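You operate a simulated robot arm through the tools that you are given. There is no shell and no other tool. Be economical: measure what you need, move in short steps, check, and stop when the job is done.

You run a simulated robot arm. Do the job below in one go: nothing can be reset, and whatever is moved stays where it is left.

Task
Take the white spool and put it on top of the green vase.

The check looks at the end state, three seconds after you hand in, the way a careful person would. Anything else that was tipped, shoved, dropped, spilled or broken makes it a failure.

Robot
A 6-joint arm with a two-finger parallel gripper, fixed in place. Base frame: the origin is at the foot of the arm, x ahead of it, y to its left, z up; the work surface is at about z = 0. Lengths are in mm, angles in rad, forces in N, time in s.
With the tool pointing down near the work surface it reaches from about 140 to 580 mm from the base axis. Its first joint turns from -1.152 to 1.152 rad. Payload 2.1 kg.
The tool frame sits at the grasp point between the pads (the TCP): z along the fingers, y along the line on which they close. The tips reach 30 mm beyond it. The gripper opens to 94 mm. The fingers are 28 mm wide and 10 mm thick; the gripper's body (50 by 96 mm) begins 55 mm behind the TCP.
Orientation is that of the tool frame in the base frame, as [roll, pitch, yaw] about the fixed x, y, z axes, in that order (R = Rz(yaw) Ry(pitch) Rx(roll)). With the fingers straight down and closing along the base's y, the tool's x points along the base's -x, its y along +y and its z along -z.

Tools
- The arm moves only by the tool send_rows. Its argument "plan" is a list of rows, each a list of 5 numbers: the shift along the tool's x, y, z in m, then the turn about the tool's z in degrees, then the opening, from 0 (shut) to 1 (fully open). In form: [[x, y, z, yaw, claw], ...]. A call has 1 to 10 rows; each row is the pose to reach, as a shift and turn from the pose commanded when the call began, along the tool's axes at that moment. Each row takes 0.2 s and may step no farther than 50 mm and 0.15 rad from the row before; otherwise, or with a gripper value out of range, the whole call is refused. A pose out of reach is approached as far as the arm can. The call stops where the force on the tool passes 40 N (or 10 N more than at its start, if that is more) or the arm is blocked; 0.2 s more then pass. Each finger travels about 72 mm/s and halts on what it meets, pressing with about 29 N; the grip force reading is that of the motor and also rises with nothing between the fingers. The clock runs only during rows and for 0.2 s after the last one: add rows that repeat a pose to give the fingers time. The reply holds the time, the measured pose of the TCP, the force on the tool along the base axes, the opening and the grip force, in the units named above and with some noise, and new pictures: "views" is both (left out), scene, wrist or none.
- Cameras (640 x 400 px; columns grow to the right, rows downward): "scene" is fixed at [43.4, -359.7, 491.1]; the picture's right is [0.88, -0.47, 0.00], its down [-0.23, -0.43, -0.87] and it looks along [0.41, 0.77, -0.49] (base axes); focal length 320 px, centre (320, 200). "wrist" rides on the gripper at [-37, 0, -58] in the tool frame; the picture's right is [0.00, -1.00, 0.00], its down [0.97, 0.00, -0.24] and it looks along [0.24, 0.00, 0.97] (tool axes); focal length 218 px, centre (320, 200). There is no depth. A picture from a camera that has moved, and an enlarged one, comes with that camera's place and axes in the base frame and with its lens.
- inspect(camera, box): a new picture of the part [left, top, right, bottom] of that camera's present view, enlarged. The clock stands still meanwhile.
- hand_in(): hands the job in; it is judged then, once.

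Work in short steps. Places have to be worked out from the pictures, the camera data and where the tool is seen: move nearer, look again, correct. Check each grasp and each placing, and mend what went wrong. You have 90 turns and 150 pictures in all, those below and enlarged ones among them. Open the gripper and draw the arm clear of the work before you hand the job in, unless the task says otherwise; then end with one line.

The tools are called as a command line: name --pt "numbers of a row" for each row, then --argument value for the rest, lists and objects as JSON in quotes. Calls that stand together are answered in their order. send_rows: Moves the arm, as the interface text tells. Its arguments: {"type":"object","properties":{"plan":{"type":"array","items":{"type":"array","items":{"type":"number"}}},"views":{"type":"string","enum":["both","scene","wrist","none"]}},"required":["plan"]} The other tools are called the same way: inspect (camera, box) takes an enlarged picture of a part of a camera's view; hand_in () hands the job in.

At the start:

```text
time_s: 0.0
tool_pos: [276.5, 133.3, 305.2]
tcp_rot: [3.139, 0.003, -3.141]
force: [-0.2, -0.5, 0.1]
grip_width: 93.8
gripper_force: 0.1
```

scene: 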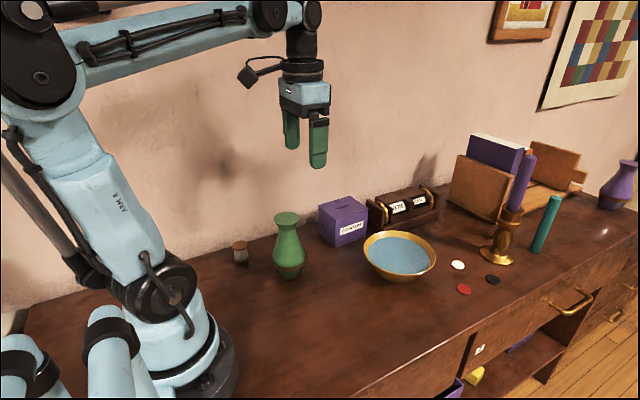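
wrist: 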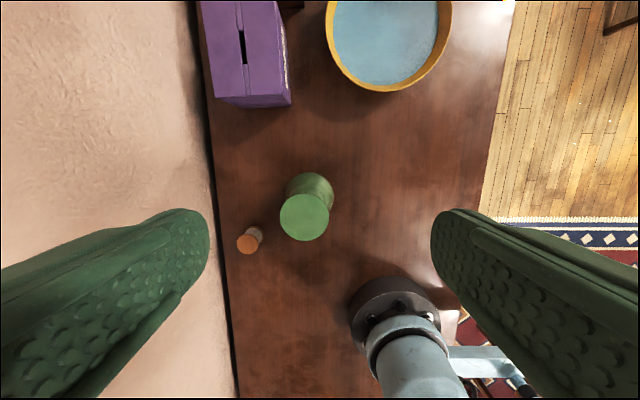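

I'll enlarge the spool and the vase in both views to measure them before moving.

inspect --camera "scene" --box '[210, 200, 322, 290]'

inspect --camera "wrist" --box '[200, 160, 360, 260]'

```text
4.44 times, centred on (266, 245) of scene
camera zoom: at [43.4, -359.7, 491.1], right [0.88, -0.47, 0.0], down [-0.23, -0.43, -0.87], along [0.41, 0.77, -0.49], focal length 1422 px, centre (560, 0)
```

zoom: 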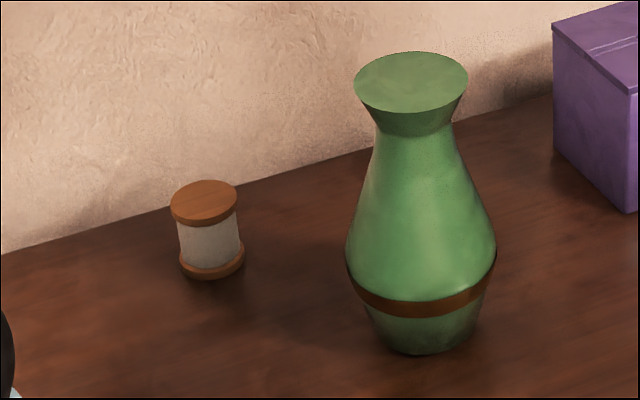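

```text
4.00 times, centred on (280, 210) of wrist
camera zoom: at [312.2, 133.6, 362.0], right [0.0, -1.0, 0.0], down [-0.97, 0.0, 0.24], along [-0.24, 0.0, -0.97], focal length 873 px, centre (480, 160)
```

zoom: 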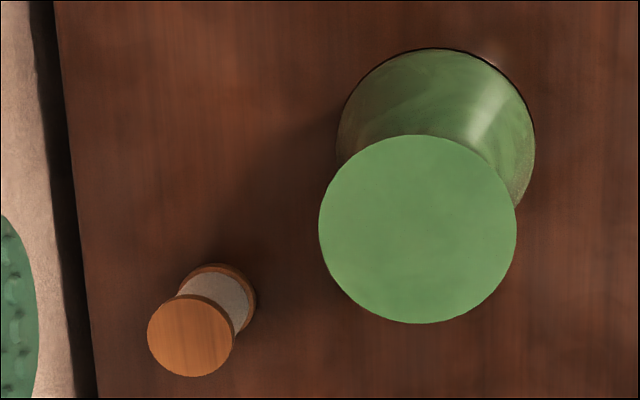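

The spool is at about (158, 250), about 38 mm tall and 34 mm across. The vase top is a flat disc at about (239.5, 150, 145), about 51 mm across. I'll move above the spool, staying clear of the vase, and look again.

send_rows --pt "0.024 0.024 0.01 0 0.7" --pt "0.048 0.047 0.02 0 0.7" --pt "0.071 0.07 0.03 0 0.7" --pt "0.095 0.094 0.05 0 0.7" --pt "0.118 0.117 0.08 0 0.7" --pt "0.118 0.117 0.105 0 0.7"

```text
time_s: 1.4
tool_pos: [155.1, 250.1, 199.7]
tcp_rot: [3.139, 0.002, 3.141]
force: [-0.3, 0.0, -1.3]
grip_width: 65.9
gripper_force: 0.1
camera wrist: at [192.4, 249.5, 257.6], right [0.0, -1.0, 0.0], down [-0.97, 0.0, 0.24], along [-0.24, 0.0, -0.97], focal length 218 px, centre (320, 200)
```

scene: 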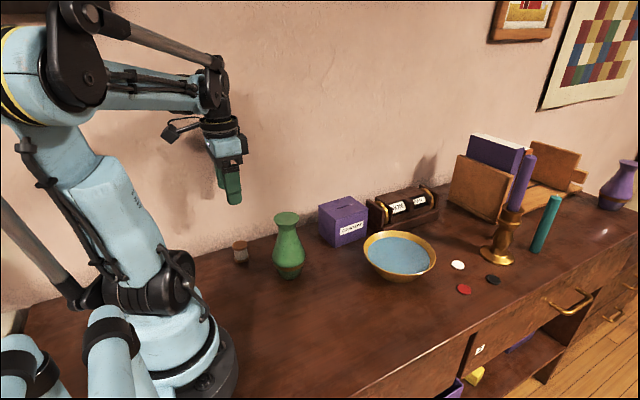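
wrist: 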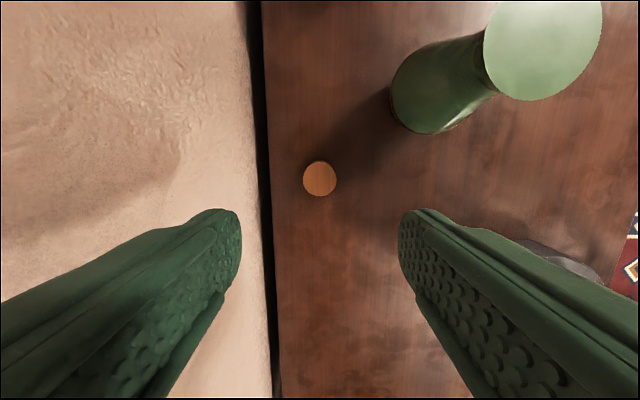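

The spool is centred about 5 mm ahead of the TCP at (160, 250), and the wall is at y of about 320, so there is clearance. I'll descend partway and recheck the pose.

send_rows --pt "-0.003 0 0.03 0 0.7" --pt "-0.004 0 0.06 0 0.7" --pt "-0.004 0 0.09 0 0.7" --pt "-0.004 0 0.115 0 0.7" --pt "-0.004 0 0.115 0 0.7"

```text
time_s: 2.6
tool_pos: [161.4, 251.1, 86.3]
tcp_rot: [3.139, 0.002, -3.141]
force: [0.7, 0.0, 0.6]
grip_width: 65.8
gripper_force: 0.1
camera wrist: at [198.4, 251.4, 143.8], right [0.0, -1.0, 0.0], down [-0.97, 0.0, 0.24], along [-0.24, 0.0, -0.97], focal length 218 px, centre (320, 200)
```

scene: 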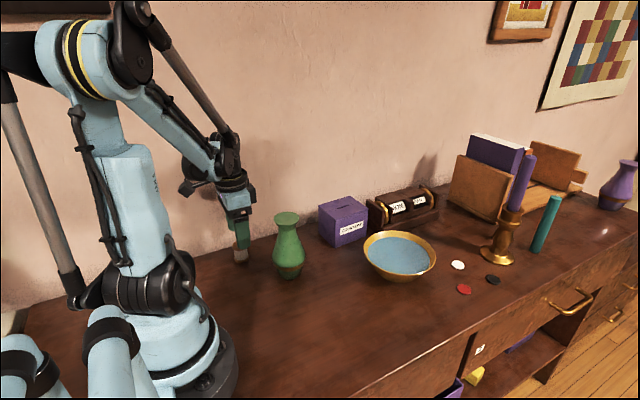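
wrist: 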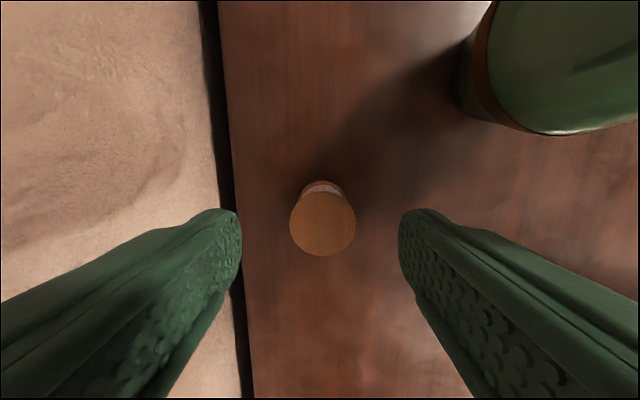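

The spool is at (160.6, 250.2), aligned with the TCP to within 1 mm. I'll descend to a TCP height of about 35 mm, with the fingers still open.

send_rows --pt "0 0 0.025 0 0.7" --pt "0 0 0.04 0 0.7" --pt "0 0 0.049 0 0.7" --pt "0 0 0.049 0 0.7"

```text
time_s: 3.6
tool_pos: [162.4, 251.1, 36.1]
tcp_rot: [3.139, 0.001, -3.139]
force: [-0.6, 0.3, -0.2]
grip_width: 65.8
gripper_force: 0.0
camera wrist: at [198.1, 250.7, 93.6], right [0.0, -1.0, 0.0], down [-0.97, 0.0, 0.24], along [-0.24, 0.0, -0.97], focal length 218 px, centre (320, 200)
```

scene: 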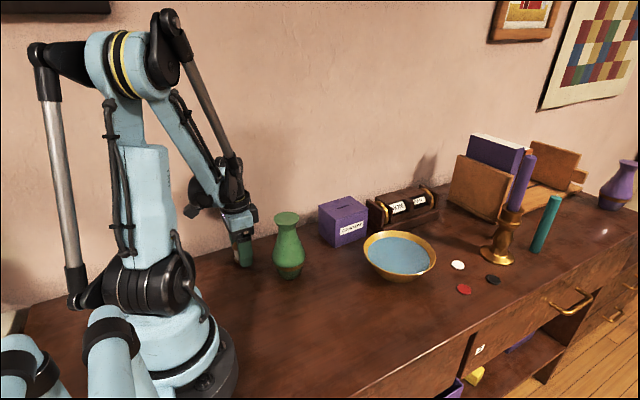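
wrist: 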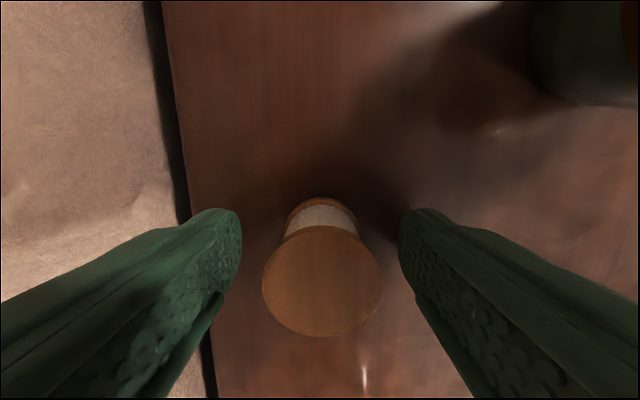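

The spool sits between the pads at x of about 161, so I'll close on it.

send_rows --pt "0 0 0 0 0.3" --pt "0 0 0 0 0.0" --pt "0 0 0 0 0.0" --pt "0 0 0 0 0.0" --views "wrist"

```text
time_s: 4.6
tool_pos: [160.5, 251.9, 35.1]
tcp_rot: [-3.141, 0.003, -3.139]
force: [0.0, 0.2, 0.0]
grip_width: 32.7
gripper_force: 28.9
camera wrist: at [198.1, 250.7, 93.8], right [0.0, -1.0, 0.0], down [-0.97, 0.0, 0.24], along [-0.24, 0.0, -0.97], focal length 218 px, centre (320, 200)
```

wrist: 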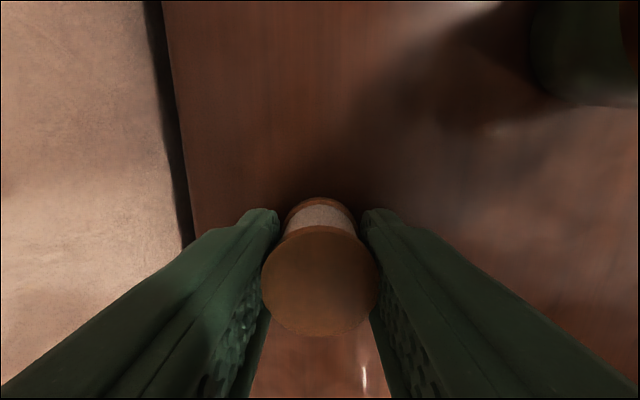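

It's gripped at 32.7 mm. I'll lift straight up by about 175 mm, which puts the spool bottom at about 175 mm, above the vase top.

send_rows --pt "0 0 -0.01 0 0" --pt "0 0 -0.035 0 0" --pt "0 0 -0.07 0 0" --pt "0 0 -0.105 0 0" --pt "0 0 -0.14 0 0" --pt "0 0 -0.165 0 0" --pt "0 0 -0.175 0 0" --pt "0 0 -0.175 0 0"

```text
time_s: 6.4
tool_pos: [161.2, 250.0, 210.5]
tcp_rot: [3.141, 0.002, -3.14]
force: [-0.3, -0.7, 0.2]
grip_width: 32.5
gripper_force: 28.9
camera wrist: at [197.4, 249.7, 268.3], right [0.0, -1.0, 0.0], down [-0.97, 0.0, 0.24], along [-0.24, 0.0, -0.97], focal length 218 px, centre (320, 200)
```

scene: 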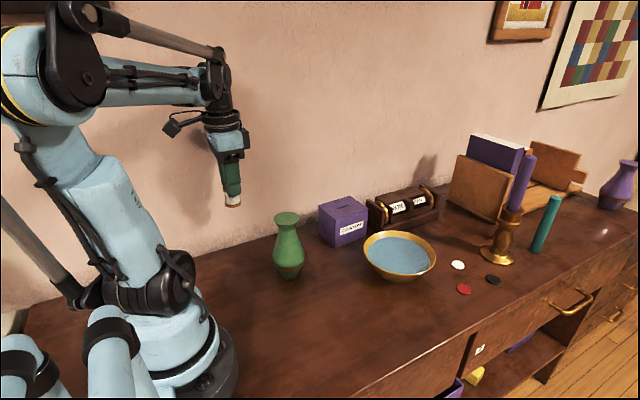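
wrist: 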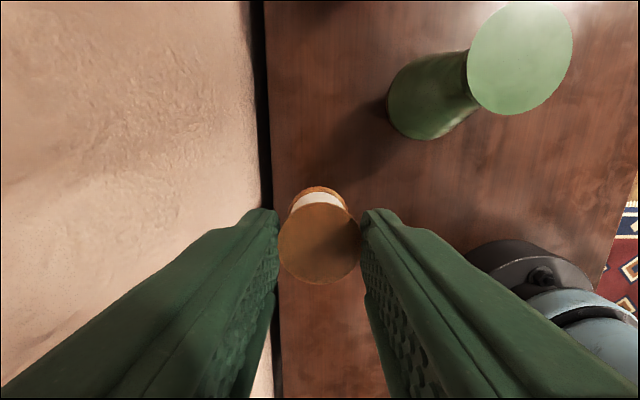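

The spool seems to have slid down in the grip during the lift, so I'll look closely before moving further.

inspect --camera "scene" --box '[192, 140, 272, 220]'

inspect --camera "wrist" --box '[256, 170, 384, 290]'

```text
5.00 times, centred on (232, 180) of scene
camera zoom: at [43.4, -359.7, 491.1], right [0.88, -0.47, 0.0], down [-0.23, -0.43, -0.87], along [0.41, 0.77, -0.49], focal length 1600 px, centre (760, 300)
```

zoom: 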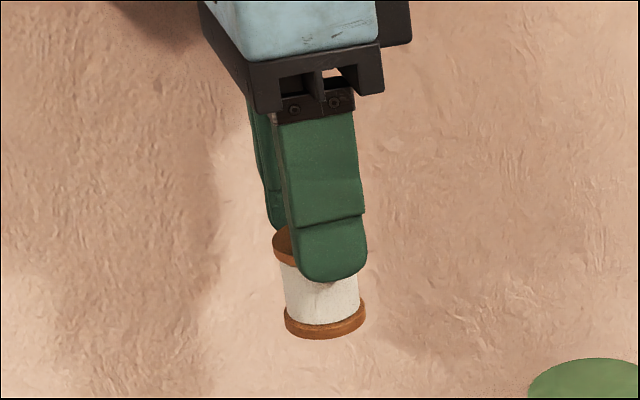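

```text
3.33 times, centred on (320, 230) of wrist
camera zoom: at [197.4, 249.7, 268.3], right [0.0, -1.0, 0.0], down [-0.97, 0.0, 0.24], along [-0.24, 0.0, -0.97], focal length 728 px, centre (320, 100)
```

zoom: 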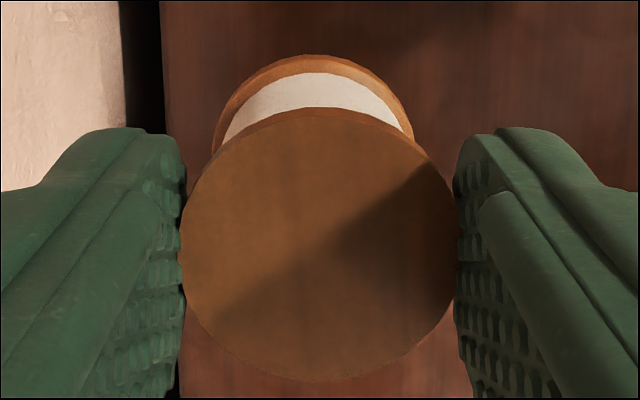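

The spool slid roughly 25 mm but is still upright in the fingertips. I'll hold still for a moment to see whether it's still creeping or only slipped from the fast lift.

send_rows --pt "0 0 0 0 0" --views "wrist"

inspect --camera "wrist" --box '[256, 170, 384, 290]'

inspect --camera "scene" --box '[192, 140, 272, 220]'

```text
time_s: 6.8
tool_pos: [161.4, 250.3, 210.3]
tcp_rot: [3.141, 0.001, -3.14]
force: [-0.1, -0.2, 0.2]
grip_width: 32.4
gripper_force: 29.1
camera wrist: at [197.4, 249.8, 268.0], right [0.0, -1.0, 0.0], down [-0.97, 0.0, 0.24], along [-0.24, 0.0, -0.97], focal length 218 px, centre (320, 200)
```

wrist: 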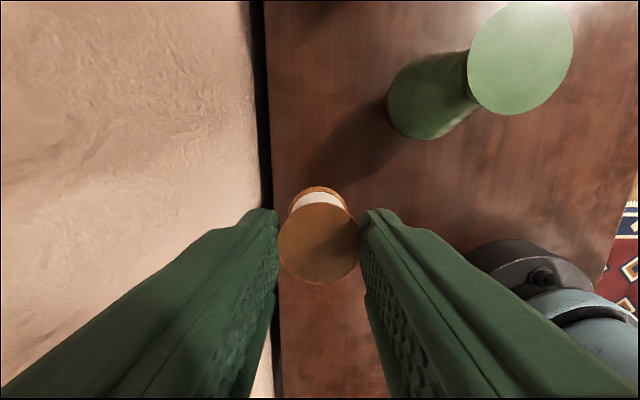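

```text
3.33 times, centred on (320, 230) of wrist
camera zoom: at [197.4, 249.8, 268.0], right [0.0, -1.0, 0.0], down [-0.97, 0.0, 0.24], along [-0.24, 0.0, -0.97], focal length 728 px, centre (320, 100)
```

zoom: 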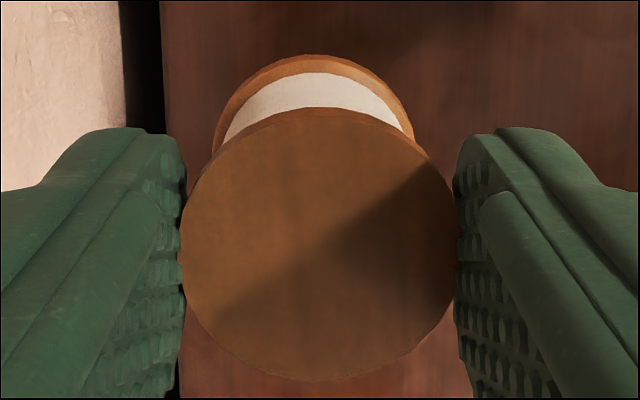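

```text
5.00 times, centred on (232, 180) of scene
camera zoom: at [43.4, -359.7, 491.1], right [0.88, -0.47, 0.0], down [-0.23, -0.43, -0.87], along [0.41, 0.77, -0.49], focal length 1600 px, centre (760, 300)
```

zoom: 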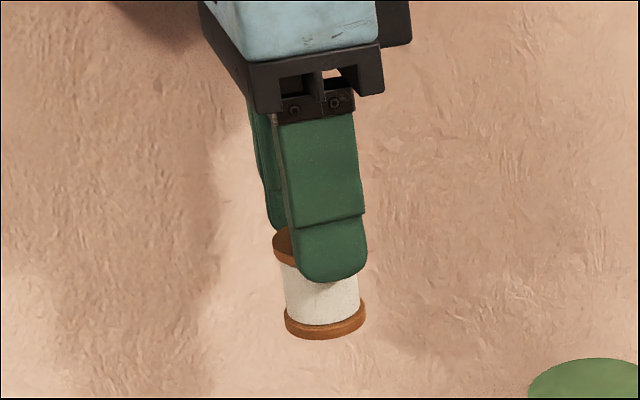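

It's stable, so it only slipped from the acceleration. I'll move gently from now on, starting with a slow raise of about 28 mm.

send_rows --pt "0 0 -0.001 0 0" --pt "0 0 -0.003 0 0" --pt "0 0 -0.006 0 0" --pt "0 0 -0.01 0 0" --pt "0 0 -0.014 0 0" --pt "0 0 -0.018 0 0" --pt "0 0 -0.022 0 0" --pt "0 0 -0.025 0 0" --pt "0 0 -0.027 0 0" --pt "0 0 -0.028 0 0" --views "wrist"

inspect --camera "wrist" --box '[256, 170, 384, 290]'

```text
time_s: 9.0
tool_pos: [162.1, 251.6, 238.3]
tcp_rot: [3.139, 0.002, -3.139]
force: [-0.5, 0.5, -0.1]
grip_width: 32.5
gripper_force: 28.9
camera wrist: at [198.1, 250.6, 295.7], right [0.0, -1.0, 0.0], down [-0.97, 0.0, 0.24], along [-0.24, 0.0, -0.97], focal length 218 px, centre (320, 200)
```

wrist: 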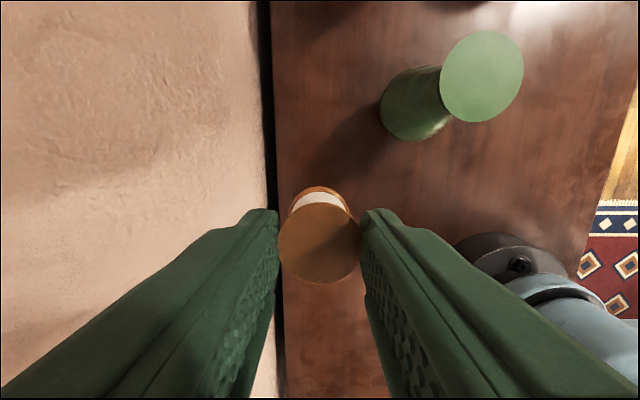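

```text
3.33 times, centred on (320, 230) of wrist
camera zoom: at [198.1, 250.6, 295.7], right [0.0, -1.0, 0.0], down [-0.97, 0.0, 0.24], along [-0.24, 0.0, -0.97], focal length 728 px, centre (320, 100)
```

zoom: 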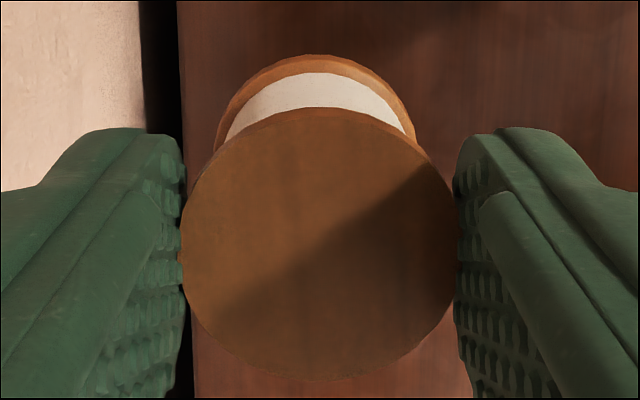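

There was no slip during the slow motion. Now I'll translate gently towards the vase at (240, 150), doing the first half.

send_rows --pt "-0.001 -0.0013 0 0 0" --pt "-0.003 -0.0038 0 0 0" --pt "-0.006 -0.0077 0 0 0" --pt "-0.01 -0.0128 0 0 0" --pt "-0.015 -0.0192 0 0 0" --pt "-0.02 -0.0256 0 0 0" --pt "-0.025 -0.032 0 0 0" --pt "-0.029 -0.0371 0 0 0" --pt "-0.032 -0.0409 0 0 0" --pt "-0.034 -0.0435 0 0 0" --views "wrist"

```text
time_s: 11.2
tool_pos: [196.1, 207.3, 237.9]
tcp_rot: [3.14, 0.002, -3.14]
force: [-0.1, -0.2, -0.6]
grip_width: 32.3
gripper_force: 29.3
camera wrist: at [232.5, 207.0, 296.2], right [0.0, -1.0, 0.0], down [-0.97, 0.0, 0.24], along [-0.24, 0.0, -0.97], focal length 218 px, centre (320, 200)
```

wrist: 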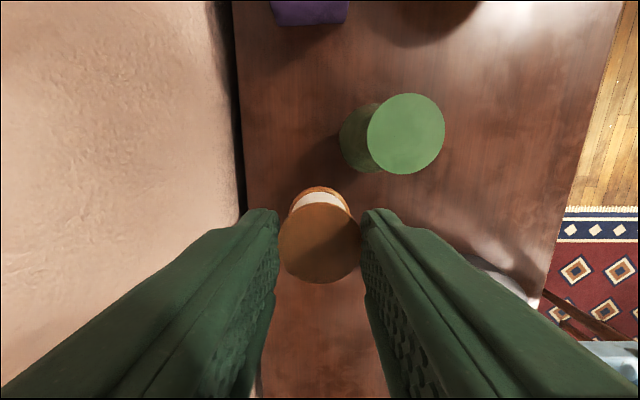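

The grip is still steady and the vase top measures (240.5, 150) again. I'll do the second half.

send_rows --pt "-0.002 -0.0025 0 0 0" --pt "-0.005 -0.0064 0 0 0" --pt "-0.01 -0.0128 0 0 0" --pt "-0.016 -0.0204 0 0 0" --pt "-0.022 -0.028 0 0 0" --pt "-0.028 -0.0357 0 0 0" --pt "-0.034 -0.0434 0 0 0" --pt "-0.039 -0.0497 0 0 0" --pt "-0.043 -0.0548 0 0 0" --pt "-0.0447 -0.057 0 0 0"

inspect --camera "scene" --box '[240, 130, 340, 290]'

inspect --camera "wrist" --box '[256, 170, 384, 290]'

```text
time_s: 13.4
tool_pos: [241.1, 148.7, 237.2]
tcp_rot: [3.14, 0.002, -3.141]
force: [-0.5, 0.3, -0.6]
grip_width: 32.4
gripper_force: 28.8
camera wrist: at [276.9, 149.5, 295.7], right [0.0, -1.0, 0.0], down [-0.97, 0.0, 0.24], along [-0.24, 0.0, -0.97], focal length 218 px, centre (320, 200)
```

scene: 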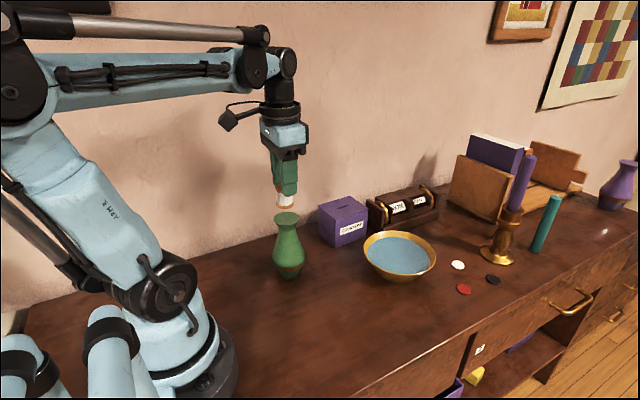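
wrist: 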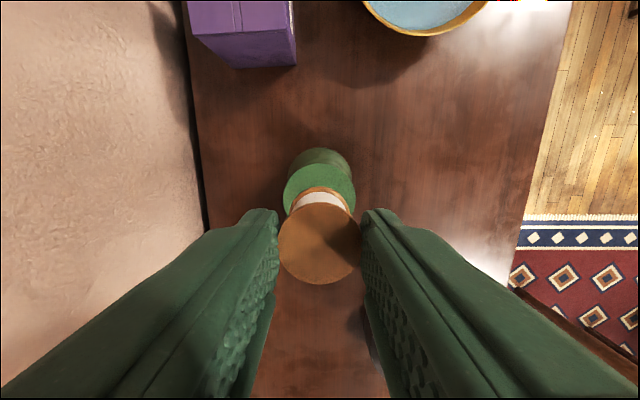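

```text
2.50 times, centred on (290, 210) of scene
camera zoom: at [43.4, -359.7, 491.1], right [0.88, -0.47, 0.0], down [-0.23, -0.43, -0.87], along [0.41, 0.77, -0.49], focal length 800 px, centre (395, 175)
```

zoom: 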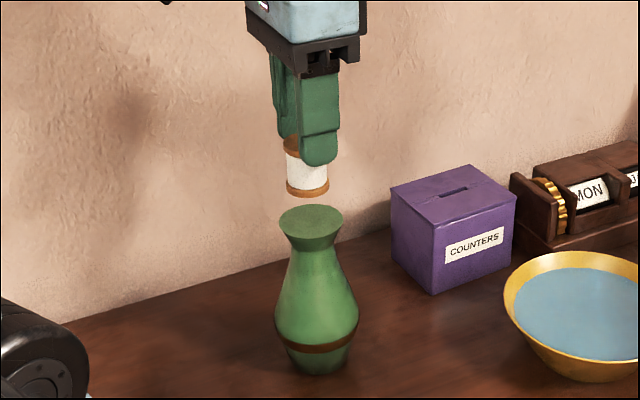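

```text
3.33 times, centred on (320, 230) of wrist
camera zoom: at [276.9, 149.5, 295.7], right [0.0, -1.0, 0.0], down [-0.97, 0.0, 0.24], along [-0.24, 0.0, -0.97], focal length 728 px, centre (320, 100)
```

zoom: 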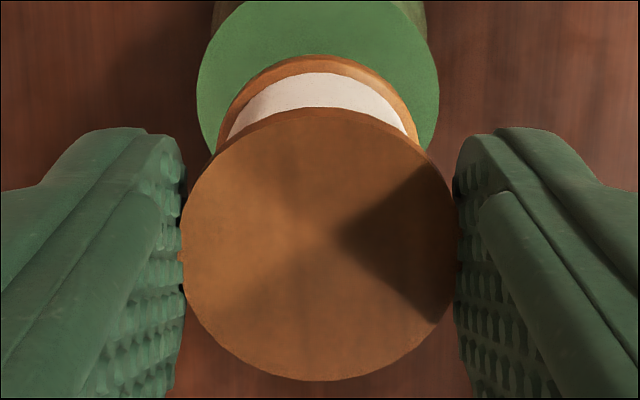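

The spool is centred over the vase and its bottom is at about z 174, roughly 29 mm above the vase top. I'll lower it slowly by 20 mm and nudge it 1 mm forward.

send_rows --pt "-0.0005 0 0.001 0 0" --pt "-0.001 0 0.003 0 0" --pt "-0.001 0 0.006 0 0" --pt "-0.001 0 0.009 0 0" --pt "-0.001 0 0.012 0 0" --pt "-0.001 0 0.015 0 0" --pt "-0.001 0 0.018 0 0" --pt "-0.001 0 0.0195 0 0" --pt "-0.001 0 0.02 0 0" --views "none"

inspect --camera "scene" --box '[250, 160, 330, 240]'

inspect --camera "wrist" --box '[256, 170, 384, 290]'

```text
time_s: 15.4
tool_pos: [242.4, 151.5, 218.4]
tcp_rot: [3.14, 0.002, -3.139]
force: [0.5, 0.0, -0.4]
grip_width: 32.4
gripper_force: 29.4
```

```text
5.00 times, centred on (290, 200) of scene
camera zoom: at [43.4, -359.7, 491.1], right [0.88, -0.47, 0.0], down [-0.23, -0.43, -0.87], along [0.41, 0.77, -0.49], focal length 1600 px, centre (470, 200)
```

zoom: 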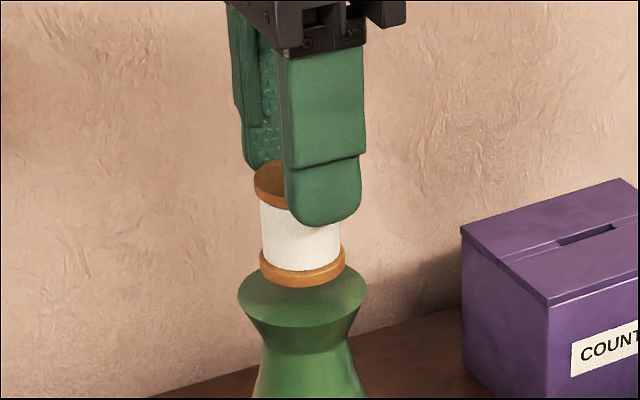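

```text
3.33 times, centred on (320, 230) of wrist
camera zoom: at [278.8, 149.9, 276.4], right [0.0, -1.0, 0.0], down [-0.97, 0.0, 0.24], along [-0.24, 0.0, -0.97], focal length 728 px, centre (320, 100)
```

zoom: 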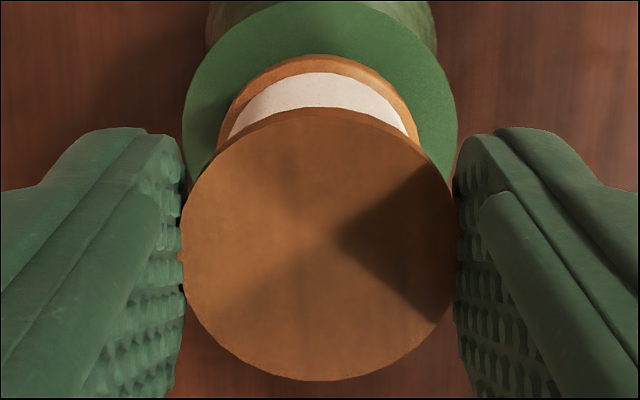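

The spool and disc centres agree to within 1 mm, with a gap of about 10–12 mm. I'll keep lowering slowly, watching the force.

send_rows --pt "0 0 0.001 0 0" --pt "0 0 0.003 0 0" --pt "0 0 0.005 0 0" --pt "0 0 0.0065 0 0" --pt "0 0 0.008 0 0" --pt "0 0 0.009 0 0" --pt "0 0 0.0095 0 0" --views "none"

inspect --camera "scene" --box '[250, 160, 330, 240]'

inspect --camera "wrist" --box '[256, 170, 384, 290]'

```text
time_s: 17.0
tool_pos: [241.7, 151.0, 208.8]
tcp_rot: [3.139, 0.002, -3.14]
force: [-1.4, -0.5, -0.4]
grip_width: 32.1
gripper_force: 29.2
```

```text
5.00 times, centred on (290, 200) of scene
camera zoom: at [43.4, -359.7, 491.1], right [0.88, -0.47, 0.0], down [-0.23, -0.43, -0.87], along [0.41, 0.77, -0.49], focal length 1600 px, centre (470, 200)
```

zoom: 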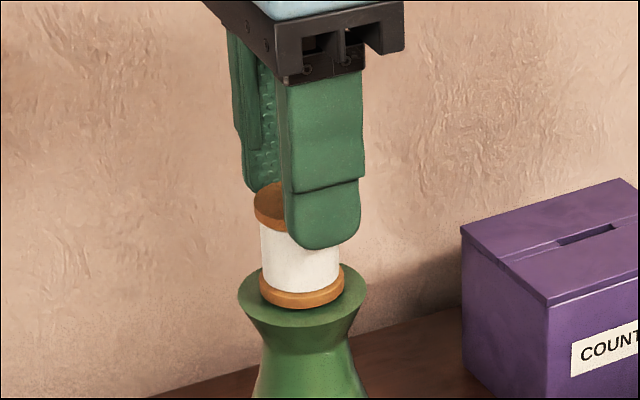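

```text
3.33 times, centred on (320, 230) of wrist
camera zoom: at [278.2, 150.2, 266.4], right [0.0, -1.0, 0.0], down [-0.97, 0.0, 0.24], along [-0.24, 0.0, -0.97], focal length 728 px, centre (320, 100)
```

zoom: 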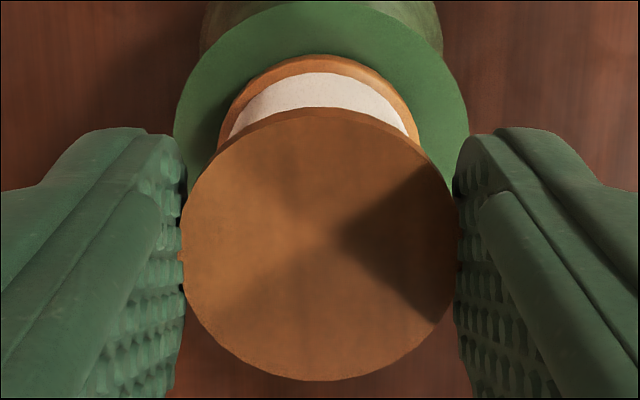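

About 3 mm of gap remains and no contact force shows. I'll creep down 2.5 mm.

send_rows --pt "0 0 0.0005 0 0" --pt "0 0 0.001 0 0" --pt "0 0 0.0015 0 0" --pt "0 0 0.002 0 0" --pt "0 0 0.0025 0 0" --views "none"

inspect --camera "scene" --box '[250, 160, 330, 240]'

inspect --camera "wrist" --box '[256, 170, 384, 290]'

```text
time_s: 18.2
tool_pos: [241.8, 150.1, 206.0]
tcp_rot: [3.141, 0.001, -3.139]
force: [1.1, -0.6, 9.0]
grip_width: 32.4
gripper_force: 28.9
```

```text
5.00 times, centred on (290, 200) of scene
camera zoom: at [43.4, -359.7, 491.1], right [0.88, -0.47, 0.0], down [-0.23, -0.43, -0.87], along [0.41, 0.77, -0.49], focal length 1600 px, centre (470, 200)
```

zoom: 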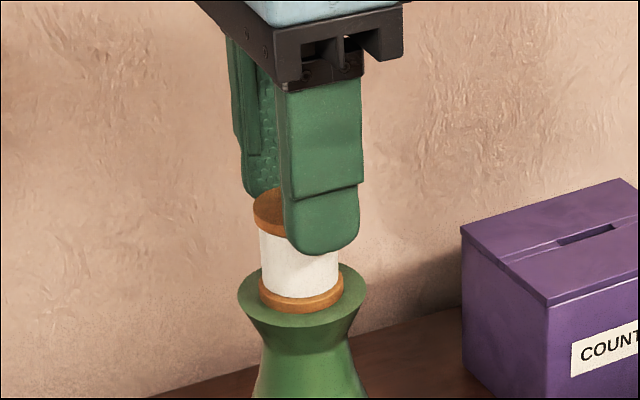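

```text
3.33 times, centred on (320, 230) of wrist
camera zoom: at [277.8, 150.5, 263.9], right [0.0, -1.0, 0.0], down [-0.97, 0.0, 0.24], along [-0.24, 0.0, -0.97], focal length 728 px, centre (320, 100)
```

zoom: 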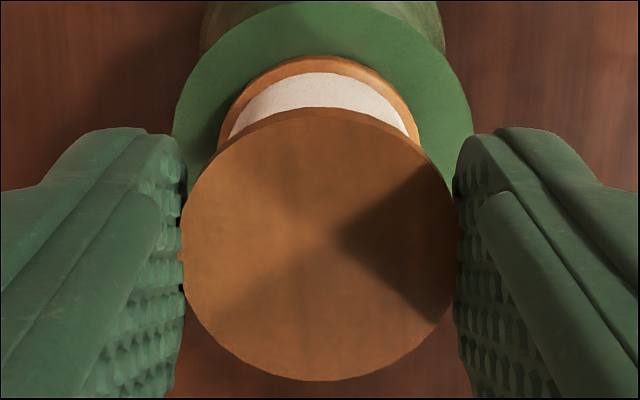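

There's 9 N upward, so the spool is resting on the vase, well centred. I'll open the fingers gradually, easing off the press slightly.

send_rows --pt "0 0 -0.0005 0 0.0" --pt "0 0 -0.0005 0 0.34" --pt "0 0 -0.0005 0 0.37" --pt "0 0 -0.0005 0 0.42" --pt "0 0 -0.0005 0 0.5" --pt "0 0 -0.0005 0 0.6" --pt "0 0 -0.0005 0 0.6"

inspect --camera "scene" --box '[250, 160, 330, 240]'

```text
time_s: 19.8
tool_pos: [241.2, 149.9, 206.0]
tcp_rot: [3.14, 0.001, -3.14]
force: [0.6, 0.8, 0.8]
grip_width: 56.3
gripper_force: 0.1
camera wrist: at [277.9, 150.5, 264.3], right [0.0, -1.0, 0.0], down [-0.97, 0.0, 0.24], along [-0.24, 0.0, -0.97], focal length 218 px, centre (320, 200)
```

scene: 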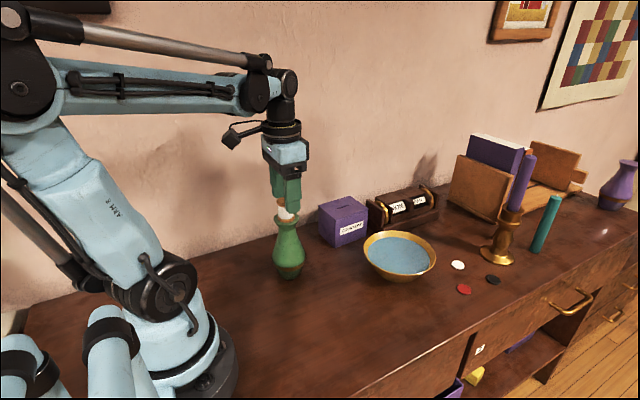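
wrist: 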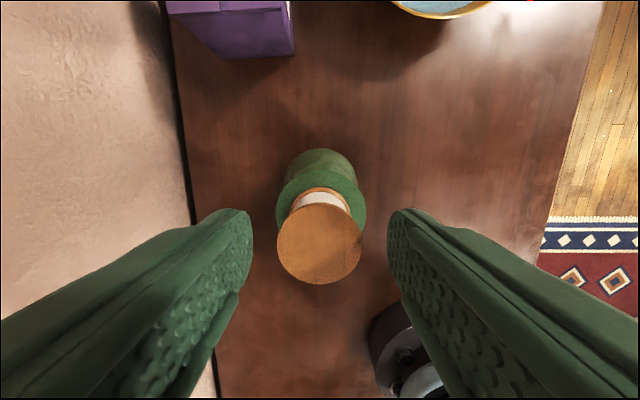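

```text
5.00 times, centred on (290, 200) of scene
camera zoom: at [43.4, -359.7, 491.1], right [0.88, -0.47, 0.0], down [-0.23, -0.43, -0.87], along [0.41, 0.77, -0.49], focal length 1600 px, centre (470, 200)
```

zoom: 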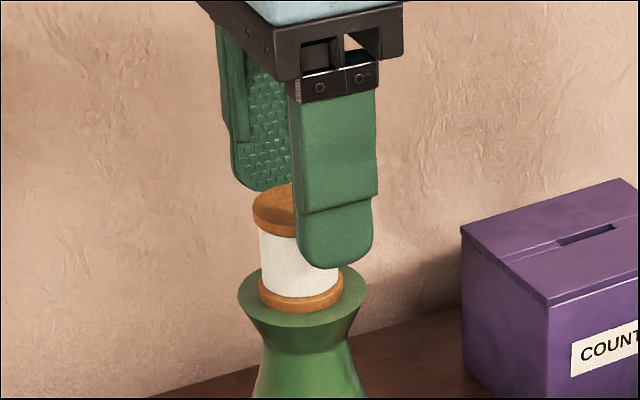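

The spool is released and standing upright on the vase. I'll raise the arm straight up and clear.

send_rows --pt "0 0 -0.005 0 0.6" --pt "0 0 -0.015 0 0.6" --pt "0 0 -0.03 0 0.6" --pt "0 0 -0.05 0 0.6" --pt "0 0 -0.075 0 0.6" --pt "0 0 -0.1 0 0.6" --pt "0 0 -0.115 0 0.6" --pt "0 0 -0.12 0 0.6"

inspect --camera "scene" --box '[240, 160, 340, 290]'

```text
time_s: 21.6
tool_pos: [240.2, 150.4, 326.9]
tcp_rot: [3.14, 0.001, -3.14]
force: [-0.6, -0.4, 0.1]
grip_width: 56.1
gripper_force: 0.0
camera wrist: at [277.5, 150.7, 384.9], right [0.0, -1.0, 0.0], down [-0.97, 0.0, 0.24], along [-0.24, 0.0, -0.97], focal length 218 px, centre (320, 200)
```

scene: 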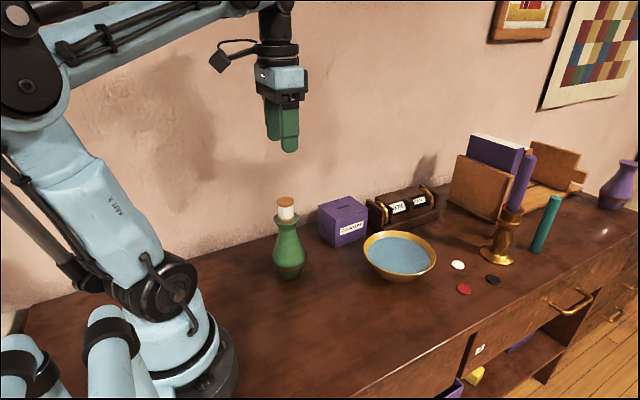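
wrist: 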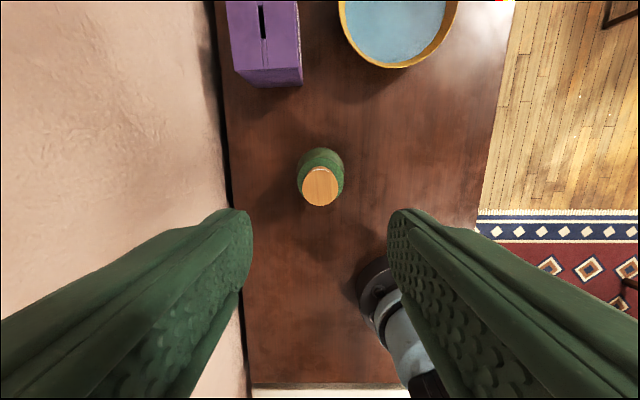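

```text
3.08 times, centred on (290, 225) of scene
camera zoom: at [43.4, -359.7, 491.1], right [0.88, -0.47, 0.0], down [-0.23, -0.43, -0.87], along [0.41, 0.77, -0.49], focal length 984 px, centre (412, 123)
```

zoom: 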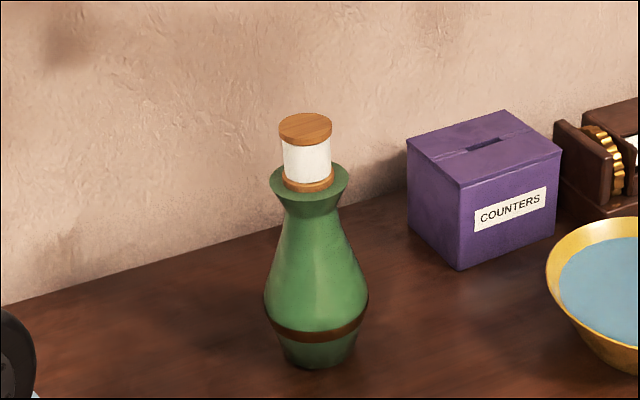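

The spool stands upright and centred on the vase, nothing else has moved, and the arm is clear with the gripper open. I'm handing in.

hand_in

```text
The job is handed in.
```

The white spool is standing upright and centred on top of the green vase, and nothing else on the desk was disturbed.
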